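You operate a simulated robot arm through the tools that you are given. There is no shell and no other tool. Be economical: measure what you need, move in short steps, check, and stop when the job is done.

The job below is to be done with a simulated robot arm. You get a single attempt, and the scene is never put back.

TASK
Run both outrigger beams fully out and pin them.
Fine: leave the stop button pressed; the test pack stays running.

Only the result counts: the job must be done as asked and must still hold three seconds after the hand-in. Knocking over, shifting, dropping, spilling or breaking anything else fails it.

THE ROBOT
A 6-joint arm with a two-finger parallel gripper on a trunk, on a base that drives. Base frame: it is fixed to the floor where the robot stands at the start and does not move with it; the origin is under the middle of the robot, x ahead of it, y to its left, z up. Units: m, rad, N and s.
With the tool pointing down near the work surface it reaches from about 0.1 to 0.74 m from the robot's upright axis, wherever it stands. Its first joint turns from -2.897 to 2.897 rad. Places, roughly: back beam pin [0.4, 1.8, 1]; back leg foot [0.6, 2.3, 0.2]; back outrigger beam [0.6, 2, 0.8]; blue hydraulic pack [1.9, -2.6, 0.7]; front beam pin [0.4, 0, 1]; front leg foot [0.5, -0.5, 0.2]; front outrigger beam [0.5, -0.2, 0.8]; red stop button [0.9, 1.9, 1.2]. Payload 3.91 kg.
The TCP is the grasp point between the finger pads, 0.03 m short of the fingertips. In the tool frame z runs along the fingers and y along their closing line. The gripper opens to 0.11 m. The fingers are 0.02 m wide and 0.01 m thick; the gripper's body (0.048 by 0.112 m) begins 0.055 m behind the TCP.
Orientation is that of the tool frame in the base frame, as a unit quaternion [x, y, z, w]. With the fingers straight down and closing along the base's y, the tool's x points along the base's -x, its y along +y and its z along -z.

THE INTERFACE
- The arm moves only by the tool send_rows. Its argument "steps" is a list of rows, each an object (a shift or turn left out is 0, a gripper value left out holds the last) with "dr": the turn, a rotation vector about the tool's x, y, z in units of 120 degrees (1.0 is 120 degrees), a list of three; "slide": the shift along the tool's x, y, z in units of 200 mm (1.0 is 200 mm), a list of three; "gripper": the gripper command, from -1 (shut) to 1 (fully open), values between in proportion. In form: [{"dr": [wx, wy, wz], "slide": [x, y, z], "gripper": gripper}, ...]. A call has 1 to 8 rows; each row is the pose to reach, as a shift and turn from the pose commanded when the call began, along the tool's axes at that moment. A call with a number of a shift or a turn outside -1 to 1 is refused whole. A row lasts 0.2 s, in which the tool goes at most 0.05 m and 0.15 rad; a call with a longer step from one row to the next is refused whole, and so is a gripper value outside its range. A pose out of reach is approached as far as the arm can. The call stops where the force on the tool passes 90 N (or 10 N more than at its start, if that is more) or the arm is blocked; 0.2 s more then pass. The fingers move at their own pace (about 0.045 m/s each) and stop on an object; they squeeze with about 27 N. The grip force told is the motor's: it shows also when the fingers shut on nothing. Time passes only in rows, and 0.2 s behind the last, so rows that repeat a pose let the fingers close. The reply holds the time, the measured pose of the TCP, the force on the tool along the base axes, the opening and the grip force, in the units named above and with some noise, with the torque about the TCP (base axes, N m) and any sound that the robot's microphone picked up, and new pictures: "show" is both (left out), scene, wrist or none.
- Cameras (640 x 400 px; columns grow to the right, rows downward): "scene" is now at [0.0218, 0.1306, 1.4897]; the picture's right is [-0.27, -0.96, 0.00], its down [-0.64, 0.18, -0.75] and it looks along [0.73, -0.20, -0.66] (base axes); focal length 230 px, centre (320, 200). "wrist" rides on the gripper at [0.071, 0.022, -0.107] in the tool frame; the picture's right is [-0.29, 0.96, 0.00], its down [-0.76, -0.23, -0.61] and it looks along [-0.58, -0.18, 0.79] (tool axes); focal length 243 px, centre (320, 200). There is no depth. A picture from a camera that has moved, and an enlarged one, comes with that camera's place and axes in the base frame and with its lens.
- raise_lower(by): slides the trunk up (or, below 0, down) by that many m; the arm and the scene camera ride with it, the base frame stays. It gives what a move gives, with no picture.
- base_move(legs): drives the robot by 1 to 6 legs, each [ahead, left, turn to the left] in m, m and rad, along the robot's own axes; the way and the turn of a leg run together, so that a leg with both is an arc; at most 1.5 m and 3.142 rad a leg. The arm and the cameras ride along, it lands a little off, and it stops where it bumps. It gives what a move gives, and a new picture of the scene camera.
- pan_tilt(pan, tilt): turns the head with the scene camera to pan (to the left, within 1.501 rad either way) and tilt (down, from -0.506 to 1.204), counted from straight ahead of the robot. It gives what a move gives, and a new picture of the scene camera.
- close_up(camera, box): a new picture of the part [left, top, right, bottom] of that camera's present view, enlarged. No time passes.
- sign_off(): hands the job in; it is judged then, once.

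Work in short steps. Places have to be worked out from the pictures, the camera data and where the tool is seen: move nearer, look again, correct. Check each grasp and each placing, and mend what went wrong. You have 120 turns and 260 pictures in all, those below and enlarged ones among them. Open the gripper and draw the arm clear of the work before you hand the job in, unless the task says otherwise; then end with one line.

The tools are called after "Request:" by a JSON object that holds its "op" and its "data". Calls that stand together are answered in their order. send_rows: Moves the arm, as the interface text tells. Its arguments: {"type":"object","properties":{"steps":{"type":"array"},"show":{"type":"string","enum":["both","scene","wrist","none"]}},"required":["steps"]} The other tools are called the same way: raise_lower (by) slides the trunk up or down; base_move (legs) drives the base; pan_tilt (pan, tilt) turns the head that bears the scene camera; close_up (camera, box) takes an enlarged picture of a part of a camera's view; sign_off () hands the job in.

At the start:

```text
t: 0.0
ee_pos: [0.3546, -0.2399, 1.1424]
ee_rot: [-0.001, 1.0, 0.0, 0.0]
wrist_force: [0.2, 0.2, -0.5]
moment: [0.0, 0.01, 0.01]
opening: 0.1102
grasp_force: 0.1
trunk travel left (down, up): [-0.45, 0.14]
robot x, y, heading: [0.0001, 0.0038, 0.002]
head pan, tilt: [-0.269, 0.719]
```

scene: 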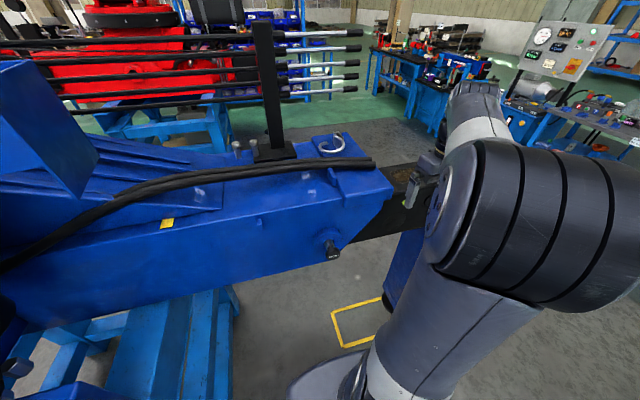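
wrist: 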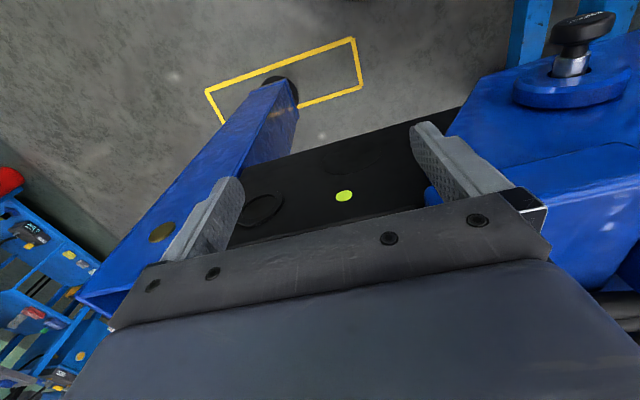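

The front beam, its pin and the leg are in view. I look around first with the head to understand the rest.

Request:
{"op": "close_up", "data": {"camera": "scene", "box": [200, 100, 480, 280]}}

Request:
{"op": "close_up", "data": {"camera": "wrist", "box": [400, 0, 640, 150]}}

Request:
{"op": "pan_tilt", "data": {"pan": 0.6, "tilt": 0.5}}

Request:
{"op": "pan_tilt", "data": {"pan": 1.4, "tilt": 0.5}}

Request:
{"op": "pan_tilt", "data": {"pan": -0.9, "tilt": 0.4}}

```text
2.22 times, centred on (340, 190) of scene
camera zoom: at [0.0218, 0.1306, 1.4897], right [-0.27, -0.96, 0.0], down [-0.64, 0.18, -0.75], along [0.73, -0.2, -0.66], focal length 511 px, centre (276, 222)
```

zoom: 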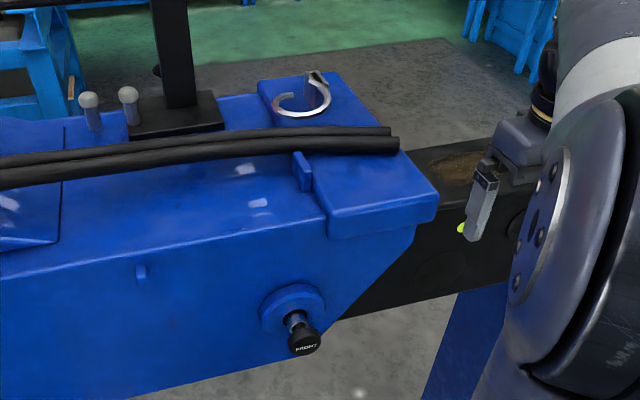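

```text
2.67 times, centred on (520, 75) of wrist
camera zoom: at [0.2815, -0.2174, 1.2499], right [0.29, 0.96, 0.0], down [0.76, -0.23, 0.61], along [0.58, -0.18, -0.79], focal length 647 px, centre (-213, 533)
```

zoom: 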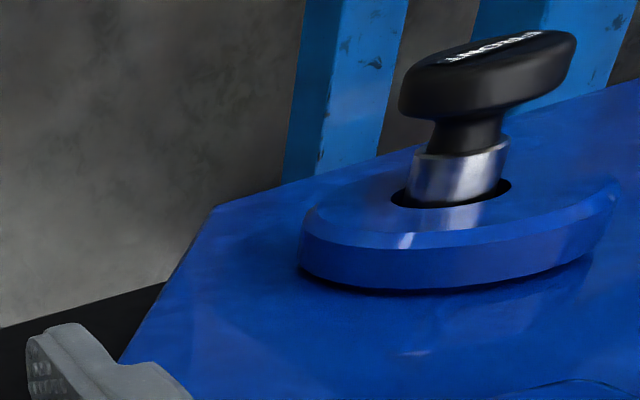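

```text
t: 1.2
ee_pos: [0.3535, -0.2398, 1.1424]
ee_rot: [0.0, 1.0, 0.0, -0.001]
wrist_force: [0.1, 0.1, -0.5]
moment: [0.0, 0.0, -0.01]
opening: 0.1102
grasp_force: 0.1
trunk travel left (down, up): [-0.45, 0.14]
robot x, y, heading: [-0.0005, -0.0003, -0.0]
head pan, tilt: [0.6, 0.499]
camera scene: at [0.0157, 0.2044, 1.5091], right [0.56, -0.83, 0.0], down [-0.4, -0.27, -0.88], along [0.72, 0.5, -0.48], focal length 230 px, centre (320, 200)
```

scene: 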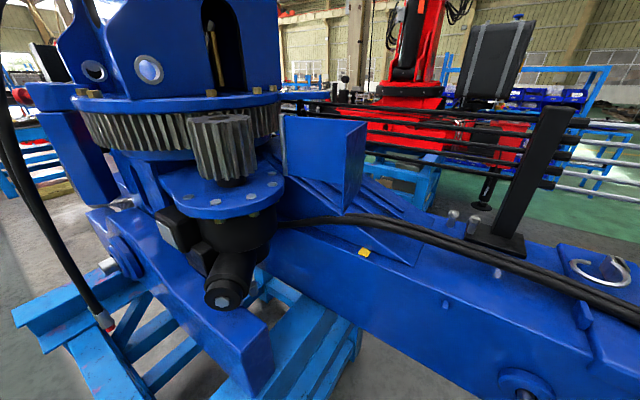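

```text
t: 2.3
ee_pos: [0.3536, -0.2387, 1.1433]
ee_rot: [0.0, 1.0, 0.0, -0.001]
wrist_force: [0.3, -0.5, -0.9]
moment: [-0.02, 0.02, 0.04]
opening: 0.11
grasp_force: 0.0
trunk travel left (down, up): [-0.45, 0.14]
robot x, y, heading: [0.0004, 0.0038, -0.004]
head pan, tilt: [1.4, 0.499]
camera scene: at [-0.0438, 0.2427, 1.5091], right [0.99, -0.17, 0.0], down [-0.08, -0.47, -0.88], along [0.15, 0.86, -0.48], focal length 230 px, centre (320, 200)
```

scene: 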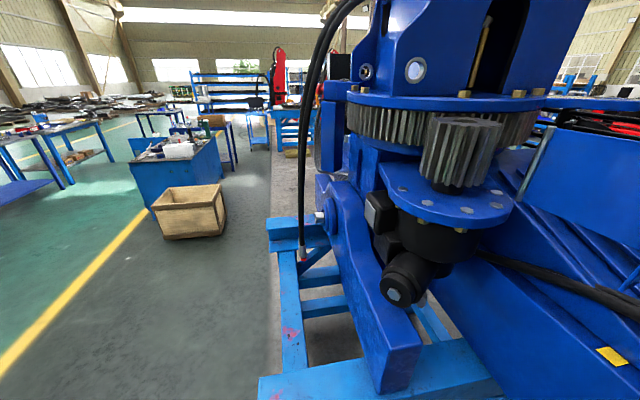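

```text
t: 4.4
ee_pos: [0.354, -0.2398, 1.1435]
ee_rot: [0.0, 1.0, 0.001, 0.0]
wrist_force: [-0.5, 0.2, 0.1]
moment: [-0.01, 0.03, 0.0]
opening: 0.1098
grasp_force: 0.1
trunk travel left (down, up): [-0.45, 0.14]
robot x, y, heading: [-0.0019, 0.0023, 0.003]
head pan, tilt: [-0.901, 0.4]
camera scene: at [-0.0018, 0.0804, 1.5182], right [-0.78, -0.62, 0.0], down [-0.24, 0.3, -0.92], along [0.57, -0.72, -0.39], focal length 230 px, centre (320, 200)
```

scene: 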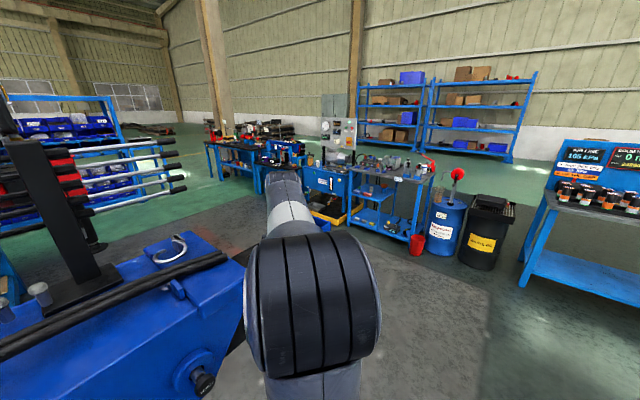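

Pack and monitors are to the right. I enlarge them, since their notes may matter.

Request:
{"op": "close_up", "data": {"camera": "scene", "box": [200, 90, 440, 240]}}

Request:
{"op": "close_up", "data": {"camera": "scene", "box": [520, 120, 640, 240]}}

Request:
{"op": "close_up", "data": {"camera": "scene", "box": [420, 160, 540, 270]}}

Request:
{"op": "pan_tilt", "data": {"pan": -0.5, "tilt": 1.1}}

```text
2.67 times, centred on (320, 165) of scene
camera zoom: at [-0.0018, 0.0804, 1.5182], right [-0.78, -0.62, 0.0], down [-0.24, 0.3, -0.92], along [0.57, -0.72, -0.39], focal length 613 px, centre (320, 293)
```

zoom: 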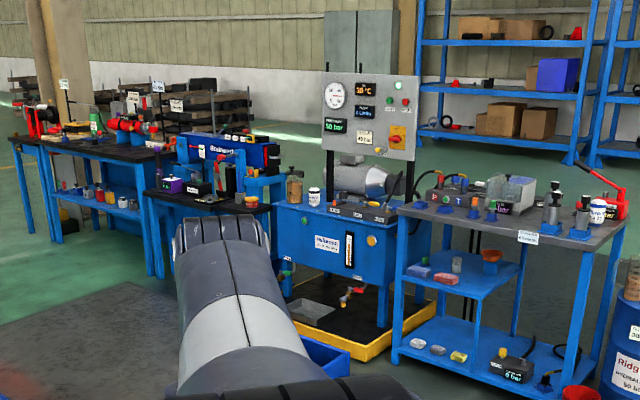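

```text
3.33 times, centred on (580, 180) of scene
camera zoom: at [-0.0018, 0.0804, 1.5182], right [-0.78, -0.62, 0.0], down [-0.24, 0.3, -0.92], along [0.57, -0.72, -0.39], focal length 766 px, centre (-547, 267)
```

zoom: 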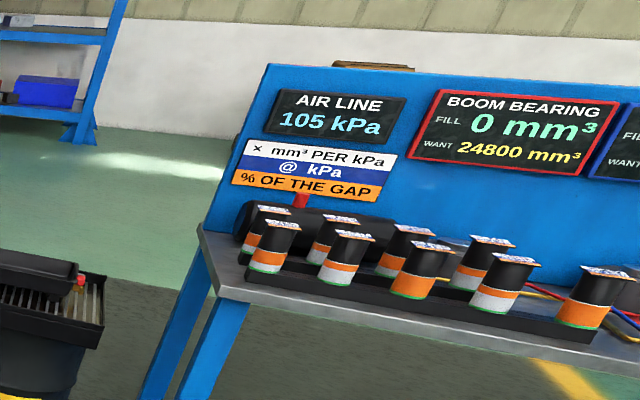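

```text
3.64 times, centred on (480, 215) of scene
camera zoom: at [-0.0018, 0.0804, 1.5182], right [-0.78, -0.62, 0.0], down [-0.24, 0.3, -0.92], along [0.57, -0.72, -0.39], focal length 836 px, centre (-262, 146)
```

zoom: 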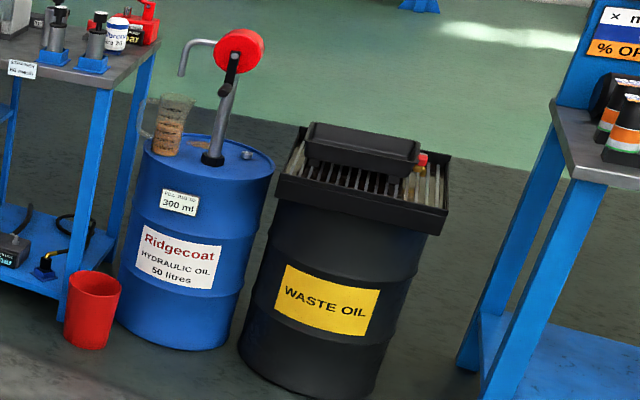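

```text
t: 5.5
ee_pos: [0.355, -0.2391, 1.1425]
ee_rot: [0.001, 1.0, 0.0, 0.0]
wrist_force: [0.7, -0.9, 0.0]
moment: [0.0, -0.02, 0.02]
opening: 0.1099
grasp_force: 0.0
trunk travel left (down, up): [-0.45, 0.14]
robot x, y, heading: [-0.0023, -0.0017, 0.004]
head pan, tilt: [-0.499, 1.1]
camera scene: at [-0.0039, 0.1227, 1.4614], right [-0.48, -0.88, 0.0], down [-0.78, 0.43, -0.45], along [0.4, -0.22, -0.89], focal length 230 px, centre (320, 200)
```

scene: 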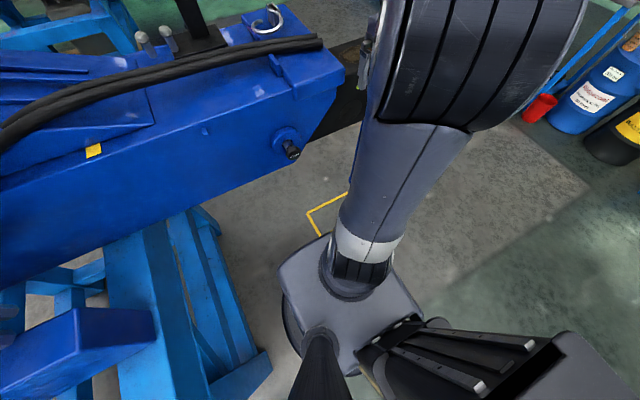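

Base of the pin is on the robot-facing side of the housing around [0.38, 0, 0.98]. I lift and shift the tool to look at it with the wrist camera.

Request:
{"op": "send_rows", "data": {"steps": [{"slide": [0.1, 0, -0.2]}, {"slide": [0.3, 0.15, -0.25]}, {"slide": [0.4, 0.35, -0.25]}, {"slide": [0.4, 0.55, -0.25]}, {"slide": [0.4, 0.75, -0.25]}, {"slide": [0.4, 0.95, -0.25]}, {"slide": [0.4, 1.0, -0.25]}]}}

Request:
{"op": "pan_tilt", "data": {"pan": -0.4, "tilt": 0.8}}

```text
refused: row 2 steps farther than a row can; nothing moved
```

```text
t: 6.3
ee_pos: [0.3546, -0.2388, 1.1427]
ee_rot: [0.0, 1.0, 0.0, 0.0]
wrist_force: [0.7, 0.8, -0.2]
moment: [0.0, 0.0, -0.03]
opening: 0.1099
grasp_force: 0.0
trunk travel left (down, up): [-0.45, 0.14]
robot x, y, heading: [0.0027, 0.0007, 0.001]
head pan, tilt: [-0.4, 0.799]
camera scene: at [0.0149, 0.1216, 1.4831], right [-0.39, -0.92, 0.0], down [-0.66, 0.28, -0.7], along [0.64, -0.27, -0.72], focal length 230 px, centre (320, 200)
```

scene: 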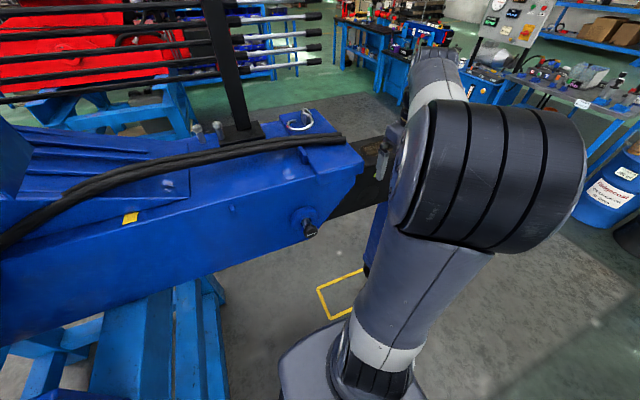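

The second row was too long. I resend with shorter steps.

Request:
{"op": "send_rows", "data": {"steps": [{"slide": [0.1, 0, -0.2]}, {"slide": [0.25, 0.15, -0.3]}, {"slide": [0.35, 0.35, -0.35]}, {"slide": [0.4, 0.55, -0.4]}, {"slide": [0.4, 0.75, -0.4]}, {"slide": [0.4, 0.95, -0.4]}, {"slide": [0.4, 1.0, -0.4]}]}}

```text
t: 7.9
ee_pos: [0.2752, -0.0397, 1.2217]
ee_rot: [0.001, 1.0, 0.0, 0.0]
wrist_force: [-0.5, 0.5, -0.6]
moment: [0.01, 0.02, 0.0]
opening: 0.1099
grasp_force: 0.0
trunk travel left (down, up): [-0.45, 0.14]
robot x, y, heading: [0.0023, -0.0014, 0.001]
head pan, tilt: [-0.4, 0.799]
camera scene: at [0.0149, 0.1217, 1.4831], right [-0.39, -0.92, 0.0], down [-0.66, 0.28, -0.7], along [0.64, -0.27, -0.72], focal length 230 px, centre (320, 200)
camera wrist: at [0.2027, -0.0179, 1.3283], right [0.29, 0.96, 0.0], down [0.76, -0.23, 0.61], along [0.58, -0.18, -0.79], focal length 243 px, centre (320, 200)
```

scene: 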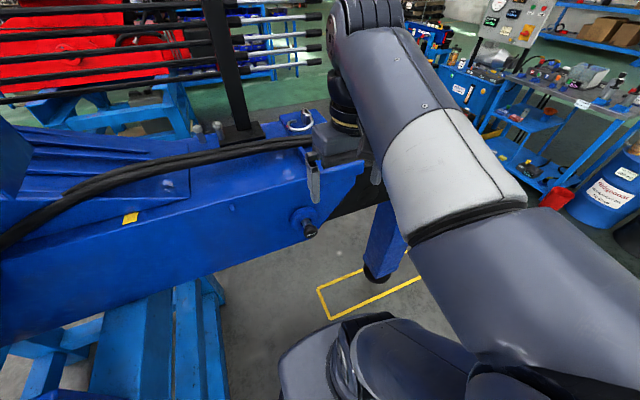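
wrist: 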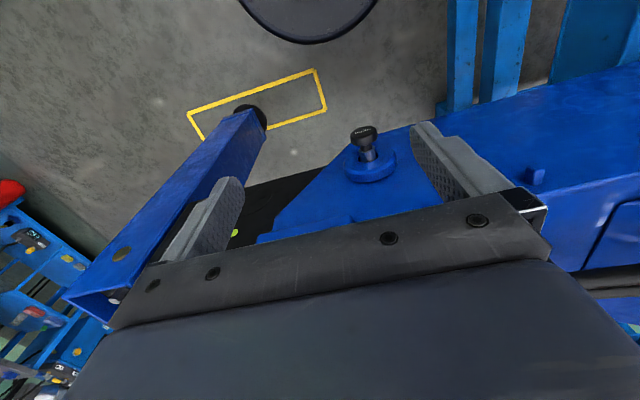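

Triangulating gives the knob about (0.37, 0.00, 0.96). I enlarge it to see knob shape and anything around it.

Request:
{"op": "close_up", "data": {"camera": "wrist", "box": [320, 100, 440, 200]}}

Request:
{"op": "close_up", "data": {"camera": "scene", "box": [180, 90, 420, 250]}}

Request:
{"op": "close_up", "data": {"camera": "wrist", "box": [40, 60, 360, 310]}}

```text
4.00 times, centred on (380, 150) of wrist
camera zoom: at [0.2027, -0.0179, 1.3283], right [0.29, 0.96, 0.0], down [0.76, -0.23, 0.61], along [0.58, -0.18, -0.79], focal length 970 px, centre (80, 400)
```

zoom: 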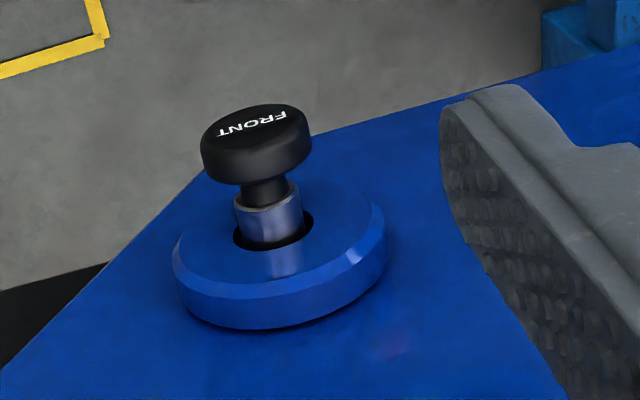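

```text
2.50 times, centred on (300, 170) of scene
camera zoom: at [0.0149, 0.1217, 1.4831], right [-0.39, -0.92, 0.0], down [-0.66, 0.28, -0.7], along [0.64, -0.27, -0.72], focal length 575 px, centre (370, 275)
```

zoom: 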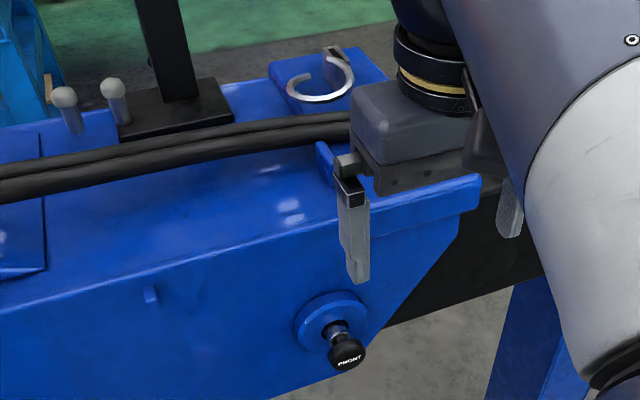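

```text
1.60 times, centred on (200, 185) of wrist
camera zoom: at [0.2027, -0.0179, 1.3283], right [0.29, 0.96, 0.0], down [0.76, -0.23, 0.61], along [0.58, -0.18, -0.79], focal length 388 px, centre (512, 224)
```

zoom: 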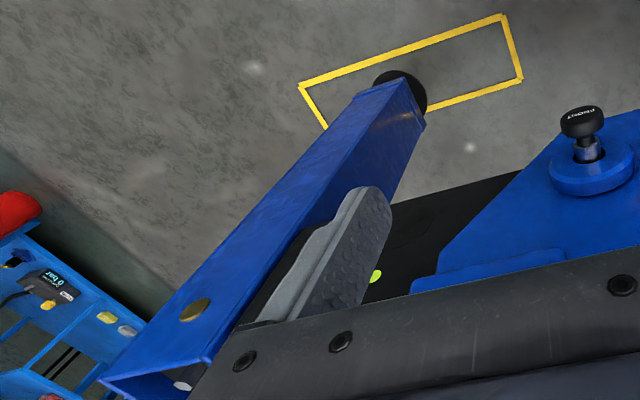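

Knob head spans about x 0.358–0.380 with the shaft behind it, axis near z 0.968, y 0.004. I go above the shaft and look again.

Request:
{"op": "send_rows", "data": {"steps": [{"slide": [-0.15, 0.07, 0.1]}, {"slide": [-0.3, 0.14, 0.2]}, {"slide": [-0.45, 0.2, 0.33]}, {"slide": [-0.575, 0.215, 0.48]}, {"slide": [-0.575, 0.215, 0.65]}, {"slide": [-0.575, 0.215, 0.65]}]}}

```text
t: 9.3
ee_pos: [0.3908, 0.0032, 1.0931]
ee_rot: [0.0, 1.0, 0.0, 0.001]
wrist_force: [-0.9, -0.1, 1.0]
moment: [-0.01, -0.02, -0.01]
opening: 0.11
grasp_force: 0.1
trunk travel left (down, up): [-0.45, 0.14]
robot x, y, heading: [-0.0026, -0.0015, 0.003]
head pan, tilt: [-0.4, 0.799]
camera scene: at [0.0149, 0.1216, 1.4831], right [-0.39, -0.92, 0.0], down [-0.66, 0.28, -0.7], along [0.64, -0.27, -0.72], focal length 230 px, centre (320, 200)
camera wrist: at [0.3184, 0.0254, 1.1994], right [0.29, 0.96, 0.0], down [0.76, -0.23, 0.61], along [0.58, -0.18, -0.79], focal length 243 px, centre (320, 200)
```

scene: 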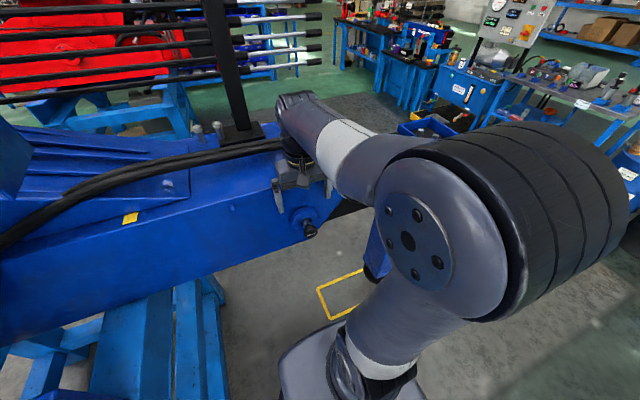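
wrist: 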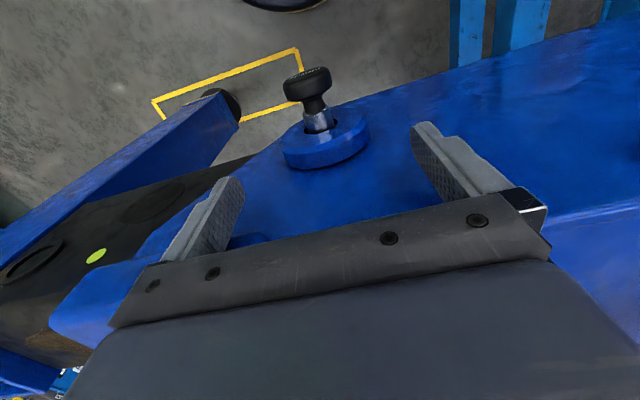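

The axis is at y≈0, z≈0.98, shaft middle x≈0.388. I descend with open fingers around it.

Request:
{"op": "send_rows", "data": {"steps": [{"slide": [0.02, -0.015, 0.2]}, {"slide": [0.02, -0.015, 0.4]}, {"slide": [0.02, -0.015, 0.58]}, {"slide": [0.02, -0.015, 0.58]}]}}

Request:
{"op": "close_up", "data": {"camera": "scene", "box": [250, 160, 370, 260]}}

```text
t: 9.7
ee_pos: [0.3948, 0.0024, 1.0782]
ee_rot: [-0.001, 0.999, -0.002, 0.032]
wrist_force: [-12.4, 3.0, 36.6]
moment: [-0.87, -1.11, -0.22]
opening: 0.1101
grasp_force: 0.1
trunk travel left (down, up): [-0.45, 0.14]
robot x, y, heading: [-0.0008, 0.0006, 0.005]
head pan, tilt: [-0.4, 0.799]
stopped in row 2: the force on the tool passed its limit (the readings are from after the stop); the commanded pose is now the measured one
camera scene: at [0.0106, 0.1224, 1.4835], right [-0.39, -0.92, 0.0], down [-0.66, 0.28, -0.7], along [0.64, -0.27, -0.71], focal length 230 px, centre (320, 200)
camera wrist: at [0.3155, 0.0241, 1.1799], right [0.29, 0.96, 0.01], down [0.72, -0.23, 0.66], along [0.63, -0.18, -0.75], focal length 243 px, centre (320, 200)
```

scene: 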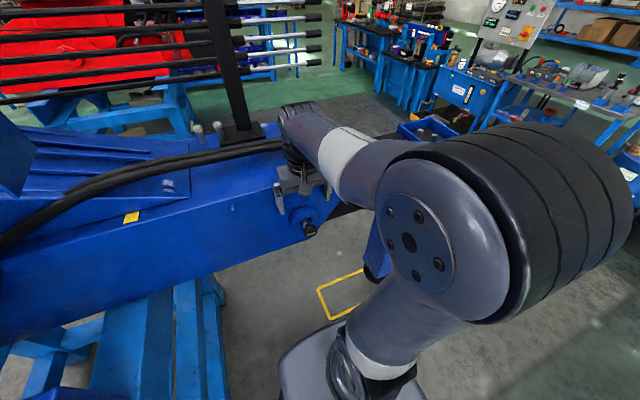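
wrist: 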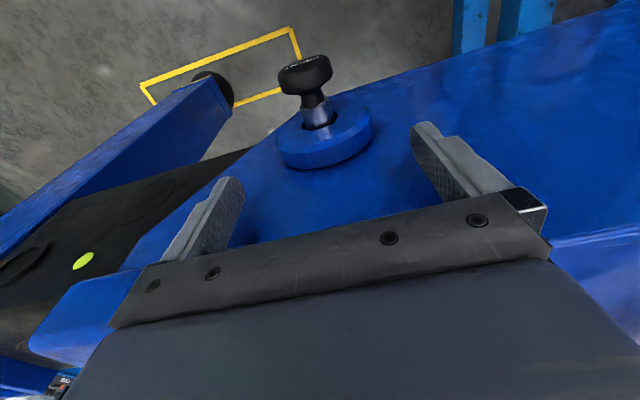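

```text
4.00 times, centred on (310, 210) of scene
camera zoom: at [0.0106, 0.1224, 1.4835], right [-0.39, -0.92, 0.0], down [-0.66, 0.28, -0.7], along [0.64, -0.27, -0.71], focal length 920 px, centre (360, 160)
```

zoom: 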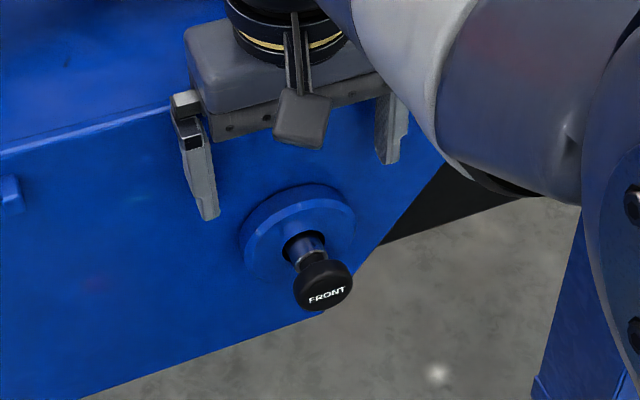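

The gripper body touched the housing's top edge, so a vertical approach is too tight. I back off up and toward the robot, then tilt the fingers 45° forward.

Request:
{"op": "send_rows", "data": {"steps": [{"slide": [0.03, 0, -0.2]}, {"slide": [0.2, 0, -0.3], "dr": [0, -0.065, 0]}, {"slide": [0.3, 0, -0.3], "dr": [0, -0.13, 0]}, {"slide": [0.4, 0, -0.3], "dr": [0, -0.195, 0]}, {"slide": [0.4, 0, -0.3], "dr": [0, -0.26, 0]}, {"slide": [0.4, 0, -0.3], "dr": [0, -0.325, 0]}, {"slide": [0.4, 0, -0.3], "dr": [0, -0.345, 0]}]}}

```text
t: 11.3
ee_pos: [0.3275, 0.0031, 1.0882]
ee_rot: [-0.002, 0.954, -0.003, 0.301]
wrist_force: [-0.4, -0.5, -0.5]
moment: [-0.02, -0.04, 0.01]
opening: 0.1099
grasp_force: 0.1
trunk travel left (down, up): [-0.45, 0.14]
robot x, y, heading: [0.0003, 0.0005, -0.002]
head pan, tilt: [-0.4, 0.799]
stopped in row 7: the arm was blocked; the commanded pose is now the measured one
camera scene: at [0.0152, 0.1218, 1.4829], right [-0.39, -0.92, 0.0], down [-0.66, 0.28, -0.7], along [0.64, -0.27, -0.72], focal length 230 px, centre (320, 200)
camera wrist: at [0.2069, 0.0246, 1.1347], right [0.23, 0.96, 0.16], down [0.27, -0.22, 0.94], along [0.93, -0.18, -0.31], focal length 243 px, centre (320, 200)
```

scene: 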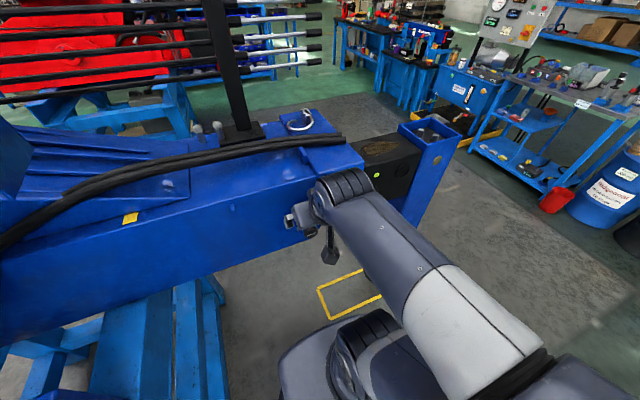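
wrist: 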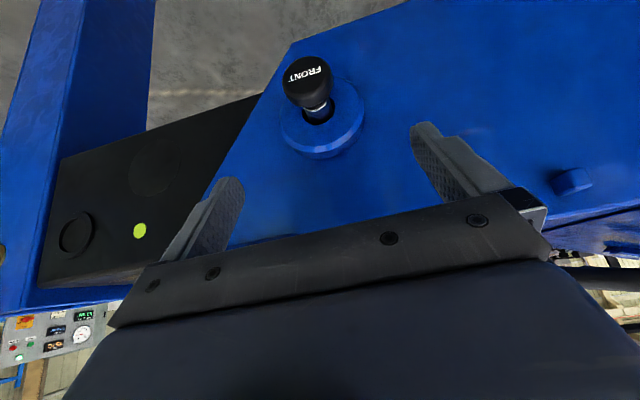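

Tilt is 35°, enough to clear the edge. I advance along the fingers so the shaft lies between the finger ends.

Request:
{"op": "send_rows", "data": {"steps": [{"slide": [0.03, -0.015, 0.2]}, {"slide": [0.07, -0.015, 0.4]}, {"slide": [0.07, -0.015, 0.538]}, {"slide": [0.07, -0.015, 0.538]}]}}

Request:
{"op": "close_up", "data": {"camera": "scene", "box": [250, 160, 370, 260]}}

```text
t: 12.3
ee_pos: [0.3759, -0.002, 0.9954]
ee_rot: [-0.002, 0.952, -0.003, 0.305]
wrist_force: [-0.4, 0.3, -0.3]
moment: [0.01, -0.01, 0.02]
opening: 0.11
grasp_force: 0.0
trunk travel left (down, up): [-0.45, 0.14]
robot x, y, heading: [-0.0016, 0.0025, 0.001]
head pan, tilt: [-0.4, 0.799]
camera scene: at [0.0153, 0.1217, 1.4831], right [-0.39, -0.92, 0.0], down [-0.66, 0.28, -0.7], along [0.64, -0.27, -0.72], focal length 230 px, centre (320, 200)
camera wrist: at [0.2551, 0.0196, 1.0407], right [0.23, 0.96, 0.16], down [0.27, -0.22, 0.94], along [0.94, -0.18, -0.31], focal length 243 px, centre (320, 200)
```

scene: 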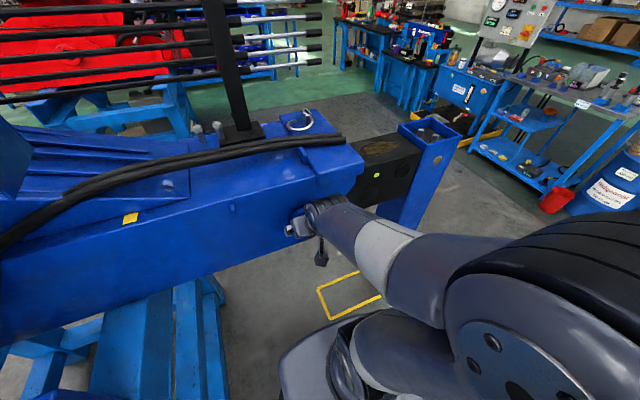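
wrist: 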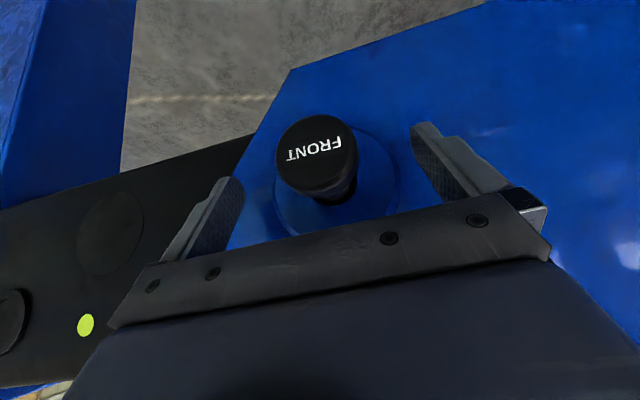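

```text
4.00 times, centred on (310, 210) of scene
camera zoom: at [0.0153, 0.1217, 1.4831], right [-0.39, -0.92, 0.0], down [-0.66, 0.28, -0.7], along [0.64, -0.27, -0.72], focal length 920 px, centre (360, 160)
```

zoom: 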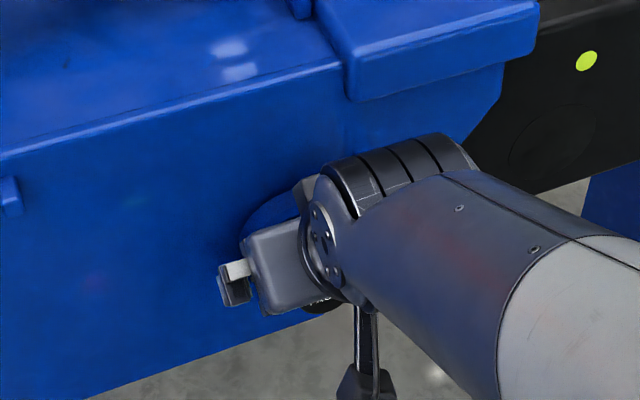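

The knob head sits at z≈0.984 between the finger ends as planned. I close on the shaft.

Request:
{"op": "send_rows", "data": {"steps": [{"gripper": -1}, {"gripper": -1}, {"gripper": -1}, {"gripper": -1}, {"gripper": -1}, {"gripper": -1}]}}

```text
t: 13.7
ee_pos: [0.377, 0.0014, 0.9959]
ee_rot: [-0.004, 0.952, -0.003, 0.305]
wrist_force: [2.3, 33.3, 11.9]
moment: [0.43, 0.25, -0.04]
opening: 0.0193
grasp_force: 35.5
trunk travel left (down, up): [-0.45, 0.14]
robot x, y, heading: [-0.0011, -0.0, 0.001]
head pan, tilt: [-0.4, 0.799]
camera scene: at [0.0146, 0.1261, 1.483], right [-0.39, -0.92, 0.0], down [-0.66, 0.28, -0.7], along [0.64, -0.27, -0.72], focal length 230 px, centre (320, 200)
camera wrist: at [0.2551, 0.0237, 1.0417], right [0.23, 0.96, 0.16], down [0.26, -0.22, 0.94], along [0.94, -0.17, -0.3], focal length 243 px, centre (320, 200)
```

scene: 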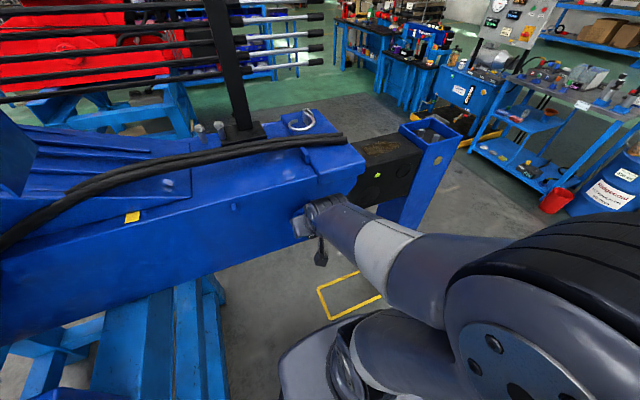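
wrist: 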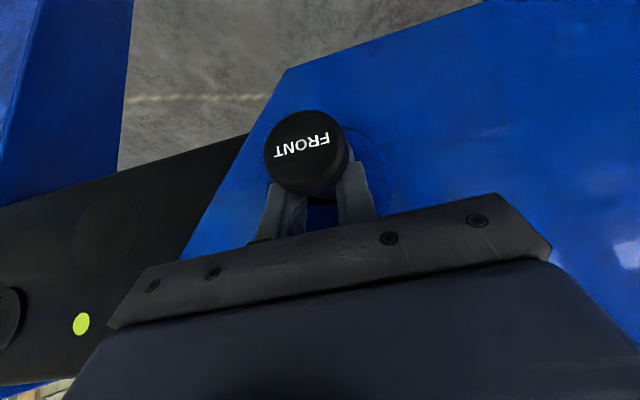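

The fingers hold the shaft behind the head. I relieve the side force and pull straight out along -x by 4 cm.

Request:
{"op": "send_rows", "data": {"steps": [{"slide": [0.0, 0.017, 0.0]}, {"slide": [0.04, 0.017, -0.029]}, {"slide": [0.08, 0.017, -0.058]}, {"slide": [0.12, 0.017, -0.087]}, {"slide": [0.164, 0.017, -0.115]}, {"slide": [0.164, 0.017, -0.115]}]}}

```text
t: 15.1
ee_pos: [0.3378, 0.0014, 0.9961]
ee_rot: [-0.002, 0.952, -0.004, 0.308]
wrist_force: [1.2, -2.2, 33.3]
moment: [-0.26, 0.79, -0.11]
opening: 0.0191
grasp_force: 45.8
trunk travel left (down, up): [-0.45, 0.14]
robot x, y, heading: [-0.0015, -0.0028, 0.004]
head pan, tilt: [-0.4, 0.799]
camera scene: at [0.0138, 0.1213, 1.4834], right [-0.39, -0.92, 0.0], down [-0.66, 0.28, -0.7], along [0.64, -0.27, -0.72], focal length 230 px, centre (320, 200)
camera wrist: at [0.2166, 0.024, 1.0413], right [0.23, 0.96, 0.16], down [0.26, -0.22, 0.94], along [0.94, -0.18, -0.3], focal length 243 px, centre (320, 200)
```

scene: 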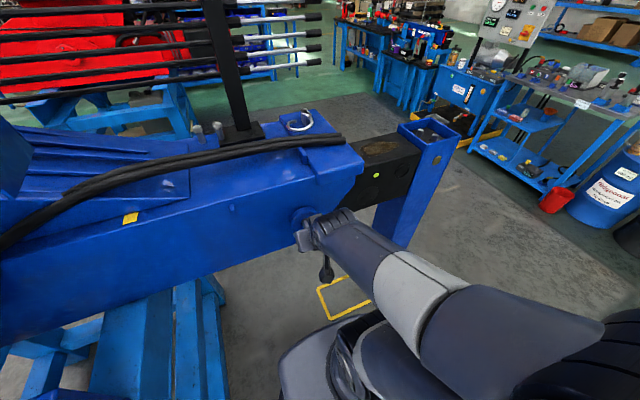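
wrist: 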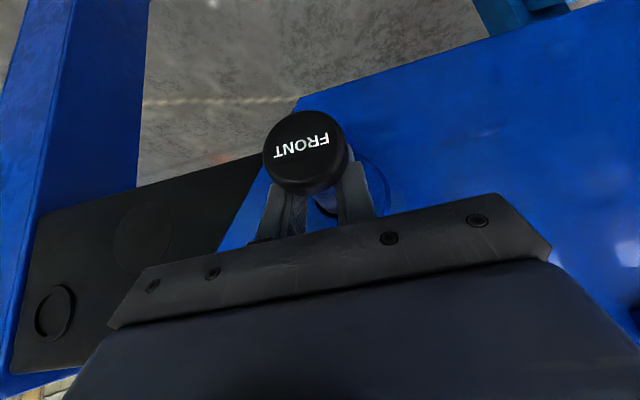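

The pin slides out easily with little axial force. I keep pulling 3 cm, slightly easing upward.

Request:
{"op": "send_rows", "data": {"steps": [{"slide": [0.03, 0, -0.035]}, {"slide": [0.07, 0, -0.062]}, {"slide": [0.117, 0, -0.094]}, {"slide": [0.117, 0, -0.094]}]}}

Request:
{"op": "close_up", "data": {"camera": "scene", "box": [260, 170, 380, 270]}}

```text
t: 15.8
ee_pos: [0.3319, 0.0029, 1.0012]
ee_rot: [-0.003, 0.949, -0.002, 0.317]
wrist_force: [32.0, -6.0, -15.3]
moment: [-0.04, -0.89, 0.13]
opening: 0.0193
grasp_force: 45.1
trunk travel left (down, up): [-0.45, 0.14]
robot x, y, heading: [0.0032, 0.0027, -0.003]
head pan, tilt: [-0.4, 0.799]
stopped in row 3: the force on the tool passed its limit (the readings are from after the stop); the commanded pose is now the measured one
camera scene: at [0.0223, 0.1207, 1.4826], right [-0.39, -0.92, 0.0], down [-0.66, 0.28, -0.69], along [0.64, -0.27, -0.72], focal length 230 px, centre (320, 200)
camera wrist: at [0.2088, 0.024, 1.0444], right [0.23, 0.96, 0.17], down [0.24, -0.22, 0.94], along [0.94, -0.18, -0.28], focal length 243 px, centre (320, 200)
```

scene: 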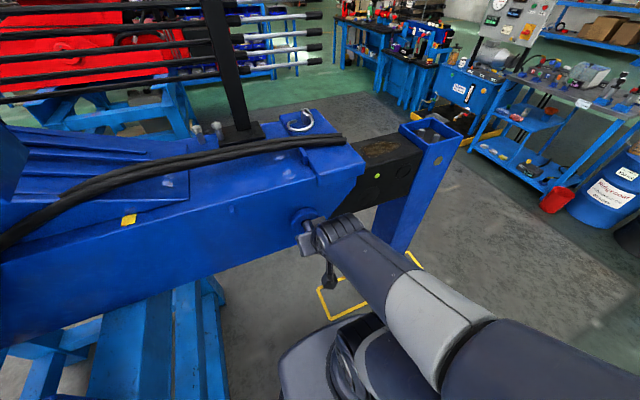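
wrist: 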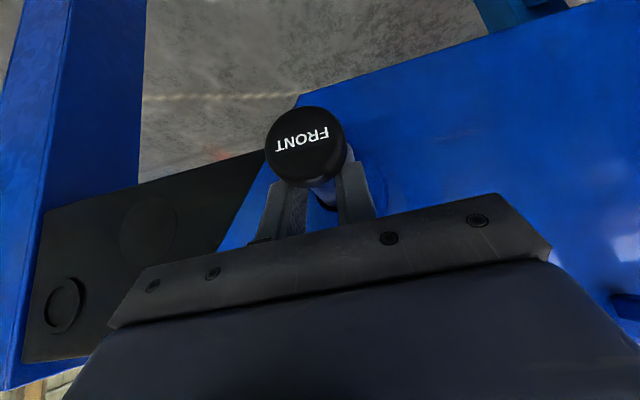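

```text
4.00 times, centred on (320, 220) of scene
camera zoom: at [0.0223, 0.1207, 1.4826], right [-0.39, -0.92, 0.0], down [-0.66, 0.28, -0.69], along [0.64, -0.27, -0.72], focal length 920 px, centre (320, 120)
```

zoom: 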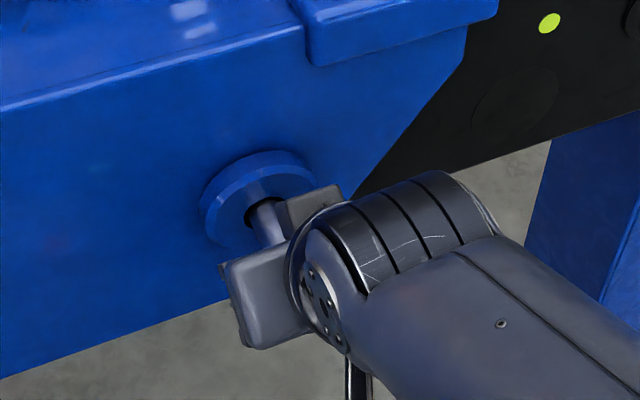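

The pin hit its outer stop after about 4.5 cm. I open the fingers to see whether it stays out.

Request:
{"op": "send_rows", "data": {"steps": [{"gripper": -0.4}, {"gripper": 0.2}, {"gripper": 0.6}, {"gripper": 0.6}]}}

```text
t: 16.8
ee_pos: [0.3251, 0.0029, 1.0021]
ee_rot: [-0.003, 0.95, -0.002, 0.314]
wrist_force: [-0.4, -0.1, -1.6]
moment: [0.03, 0.05, -0.03]
opening: 0.088
grasp_force: 0.0
trunk travel left (down, up): [-0.45, 0.14]
robot x, y, heading: [0.0022, -0.0004, -0.001]
head pan, tilt: [-0.4, 0.799]
camera scene: at [0.0167, 0.1216, 1.4831], right [-0.39, -0.92, 0.0], down [-0.66, 0.28, -0.7], along [0.64, -0.27, -0.72], focal length 230 px, centre (320, 200)
camera wrist: at [0.2031, 0.0248, 1.0446], right [0.23, 0.96, 0.17], down [0.25, -0.22, 0.94], along [0.94, -0.18, -0.29], focal length 243 px, centre (320, 200)
```

scene: 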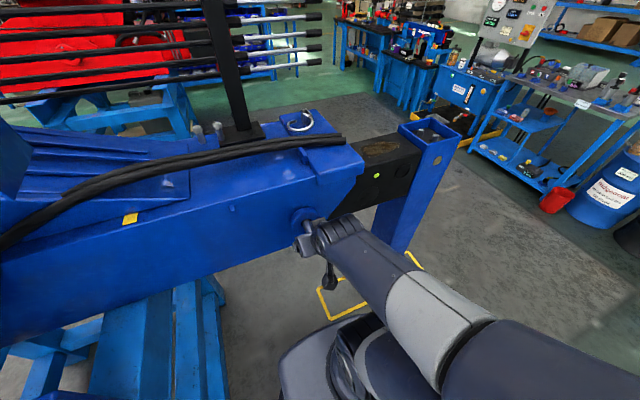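
wrist: 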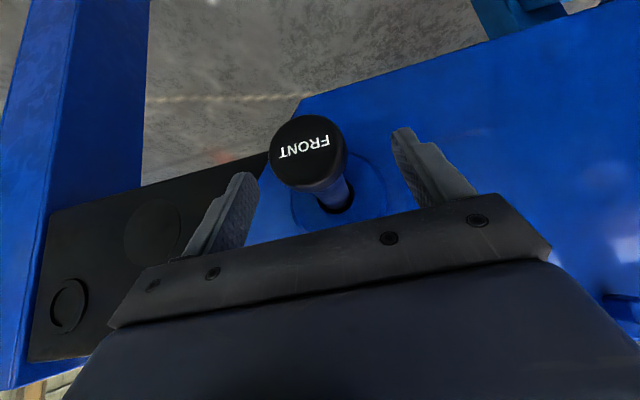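

The pin stays out by itself. I back the hand off along the fingers and return it toward vertical, clear above.

Request:
{"op": "send_rows", "data": {"steps": [{"slide": [0.0, 0, -0.2], "gripper": 1}, {"slide": [0.0, 0, -0.4]}, {"slide": [0, 0, -0.6]}, {"slide": [-0.1, 0, -0.75], "dr": [0, 0.06, 0]}, {"slide": [-0.15, 0, -0.9], "dr": [0, 0.12, 0]}, {"slide": [-0.15, 0, -0.9], "dr": [0, 0.18, 0]}, {"slide": [-0.15, 0, -0.9], "dr": [0, 0.24, 0]}, {"slide": [-0.15, 0, -0.9], "dr": [0, 0.3, 0]}]}}

Request:
{"op": "close_up", "data": {"camera": "scene", "box": [260, 100, 500, 250]}}

```text
t: 17.5
ee_pos: [0.2832, -0.0002, 1.0252]
ee_rot: [0.001, 0.978, -0.009, 0.208]
wrist_force: [-0.2, 0.1, 0.4]
moment: [0.01, 0.02, 0.02]
opening: 0.11
grasp_force: 0.0
trunk travel left (down, up): [-0.45, 0.14]
robot x, y, heading: [0.0045, -0.0028, -0.005]
head pan, tilt: [-0.4, 0.799]
stopped in row 3: the arm was blocked; the commanded pose is now the measured one
camera scene: at [0.0175, 0.1216, 1.4834], right [-0.39, -0.92, 0.0], down [-0.66, 0.28, -0.7], along [0.64, -0.27, -0.72], focal length 230 px, centre (320, 200)
camera wrist: at [0.1731, 0.0249, 1.0937], right [0.27, 0.96, 0.1], down [0.45, -0.22, 0.87], along [0.85, -0.19, -0.49], focal length 243 px, centre (320, 200)
```

scene: 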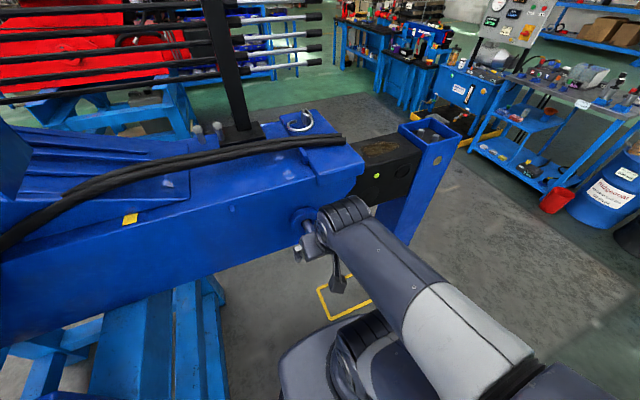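
wrist: 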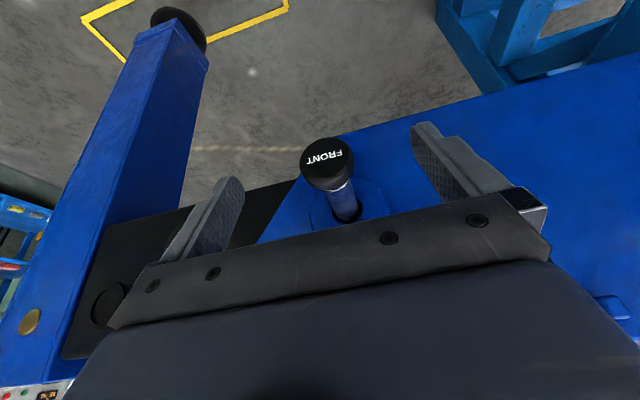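

```text
2.67 times, centred on (380, 175) of scene
camera zoom: at [0.0175, 0.1216, 1.4834], right [-0.39, -0.92, 0.0], down [-0.66, 0.28, -0.7], along [0.64, -0.27, -0.72], focal length 613 px, centre (160, 267)
```

zoom: 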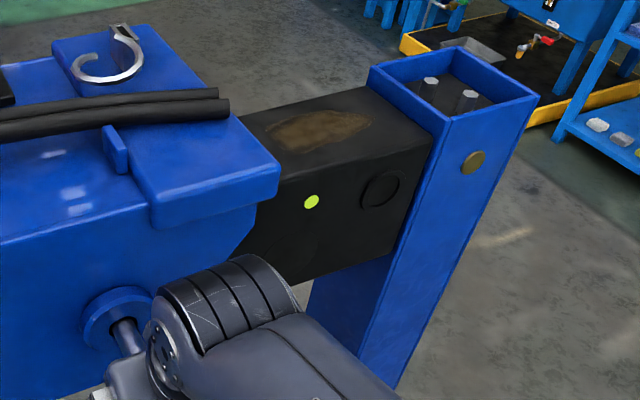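

The retreat ran into a joint limit, so I drive the base back, then to the right, to stand opposite the leg.

Request:
{"op": "base_move", "data": {"legs": [[-0.2, 0, 0], [0, -0.6, 0]]}}

Request:
{"op": "pan_tilt", "data": {"pan": 0.1, "tilt": 0.7}}

```text
t: 22.2
ee_pos: [0.0808, -0.6151, 1.0255]
ee_rot: [0.0, 0.978, -0.008, 0.209]
wrist_force: [0.1, -0.1, 0.0]
moment: [0.0, 0.02, 0.0]
opening: 0.1101
grasp_force: 0.0
trunk travel left (down, up): [-0.45, 0.14]
robot x, y, heading: [-0.1996, -0.6179, -0.002]
head pan, tilt: [-0.4, 0.799]
camera scene: at [-0.1851, -0.4952, 1.4832], right [-0.39, -0.92, 0.0], down [-0.66, 0.28, -0.7], along [0.64, -0.27, -0.72], focal length 230 px, centre (320, 200)
```

scene: 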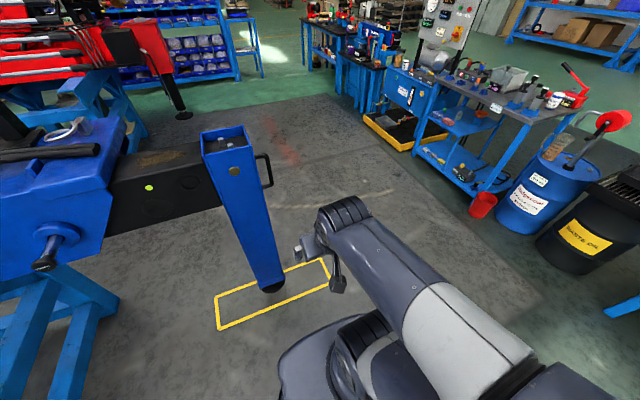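

```text
t: 23.1
ee_pos: [0.0815, -0.6158, 1.0254]
ee_rot: [0.0, 0.978, -0.008, 0.207]
wrist_force: [0.1, 0.1, 0.6]
moment: [-0.01, 0.0, 0.02]
opening: 0.1101
grasp_force: 0.1
trunk travel left (down, up): [-0.45, 0.14]
robot x, y, heading: [-0.2038, -0.6208, -0.003]
head pan, tilt: [0.099, 0.7]
camera scene: at [-0.175, -0.4555, 1.4914], right [0.1, -0.99, 0.0], down [-0.64, -0.07, -0.76], along [0.76, 0.08, -0.64], focal length 230 px, centre (320, 200)
```

scene: 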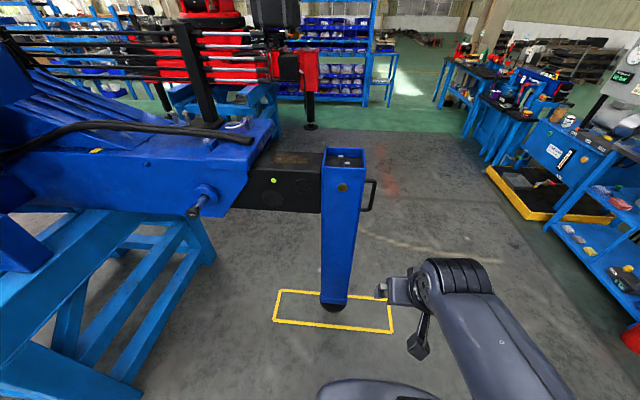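

A D-handle sits on the outer side of the leg, ideal for pulling. I enlarge it.

Request:
{"op": "close_up", "data": {"camera": "scene", "box": [300, 130, 420, 230]}}

```text
4.00 times, centred on (360, 180) of scene
camera zoom: at [-0.175, -0.4555, 1.4914], right [0.1, -0.99, 0.0], down [-0.64, -0.07, -0.76], along [0.76, 0.08, -0.64], focal length 920 px, centre (160, 280)
```

zoom: 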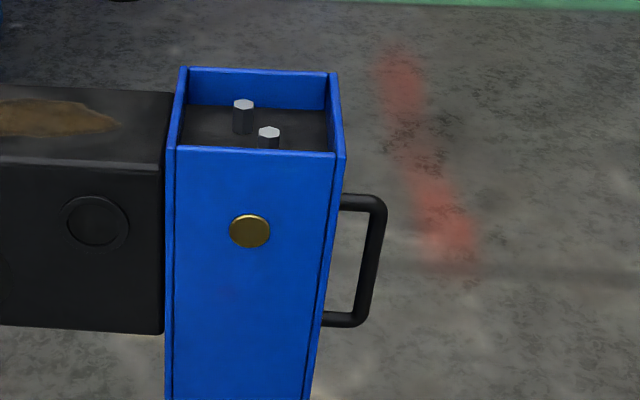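

The tube's rim is at about x 0.46–0.60, y -0.395…-0.537, top z≈1.095. Pinching the outer (-y) wall from above with one finger inside gives a positive pull, so I raise and straighten the tool and then drive nearer.

Request:
{"op": "send_rows", "data": {"steps": [{"slide": [-0.1, 0, -0.22]}, {"slide": [-0.2, 0, -0.44], "dr": [0, 0.06, 0]}, {"slide": [-0.3, 0, -0.66], "dr": [0, 0.12, 0]}, {"slide": [-0.4, 0, -0.88], "dr": [0, 0.18, 0]}, {"slide": [-0.406, 0, -0.914], "dr": [0, 0.201, 0]}, {"slide": [-0.406, 0, -0.914], "dr": [0, 0.201, 0]}], "show": "none"}}

Request:
{"op": "base_move", "data": {"legs": [[0.13, 0, 0]]}}

```text
t: 24.5
ee_pos: [0.0812, -0.6102, 1.226]
ee_rot: [0.002, 1.0, -0.007, 0.0]
wrist_force: [-0.8, 0.0, 0.7]
moment: [0.01, 0.0, 0.01]
opening: 0.1099
grasp_force: 0.0
trunk travel left (down, up): [-0.45, 0.14]
robot x, y, heading: [-0.202, -0.6174, 0.003]
head pan, tilt: [0.099, 0.7]
```

```text
t: 25.8
ee_pos: [0.2145, -0.6101, 1.2254]
ee_rot: [0.0, 1.0, -0.008, -0.001]
wrist_force: [-0.1, -0.6, 0.4]
moment: [0.0, 0.01, 0.01]
opening: 0.1098
grasp_force: 0.0
trunk travel left (down, up): [-0.45, 0.14]
robot x, y, heading: [-0.0662, -0.6171, 0.001]
head pan, tilt: [0.099, 0.7]
camera scene: at [-0.0418, -0.455, 1.4914], right [0.1, -0.99, 0.0], down [-0.64, -0.07, -0.76], along [0.76, 0.08, -0.64], focal length 230 px, centre (320, 200)
```

scene: 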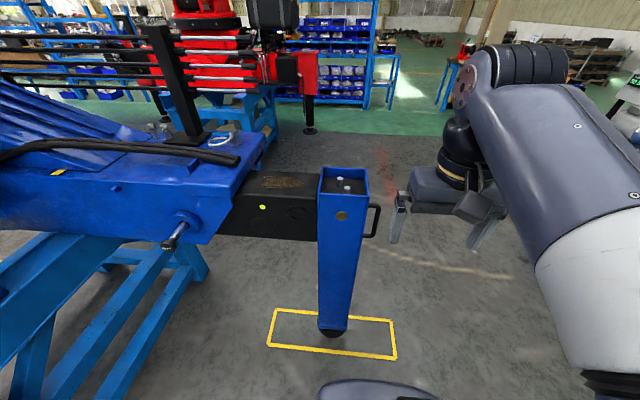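

Now I move over toward the tube's outer wall, keeping z 1.22.

Request:
{"op": "send_rows", "data": {"steps": [{"slide": [-0.22, 0.06, 0]}, {"slide": [-0.44, 0.12, 0]}, {"slide": [-0.66, 0.2, 0]}, {"slide": [-0.88, 0.3, 0]}, {"slide": [-1.0, 0.365, 0]}, {"slide": [-1.0, 0.365, 0]}]}}

```text
t: 27.2
ee_pos: [0.4131, -0.5366, 1.2247]
ee_rot: [0.001, 1.0, -0.008, -0.001]
wrist_force: [-0.3, -0.2, -0.4]
moment: [-0.02, 0.04, 0.02]
opening: 0.1102
grasp_force: 0.1
trunk travel left (down, up): [-0.45, 0.14]
robot x, y, heading: [-0.0647, -0.6165, 0.002]
head pan, tilt: [0.099, 0.7]
camera scene: at [-0.0418, -0.4549, 1.4913], right [0.1, -0.99, 0.0], down [-0.64, -0.07, -0.76], along [0.76, 0.08, -0.64], focal length 230 px, centre (320, 200)
camera wrist: at [0.3415, -0.5122, 1.3313], right [0.29, 0.96, -0.02], down [0.76, -0.22, 0.61], along [0.58, -0.19, -0.79], focal length 243 px, centre (320, 200)
```

scene: 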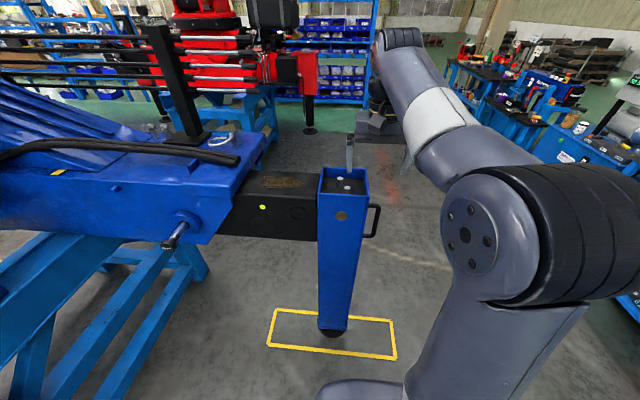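
wrist: 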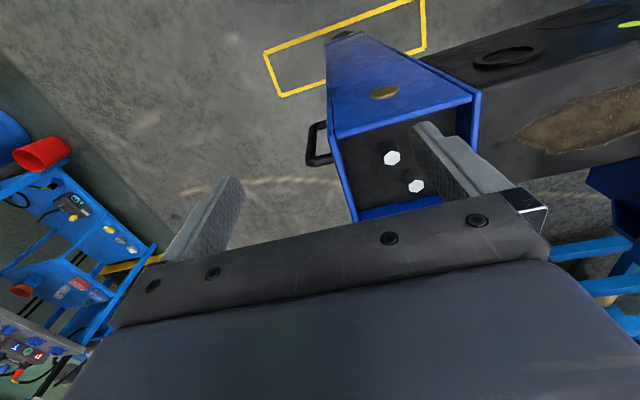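

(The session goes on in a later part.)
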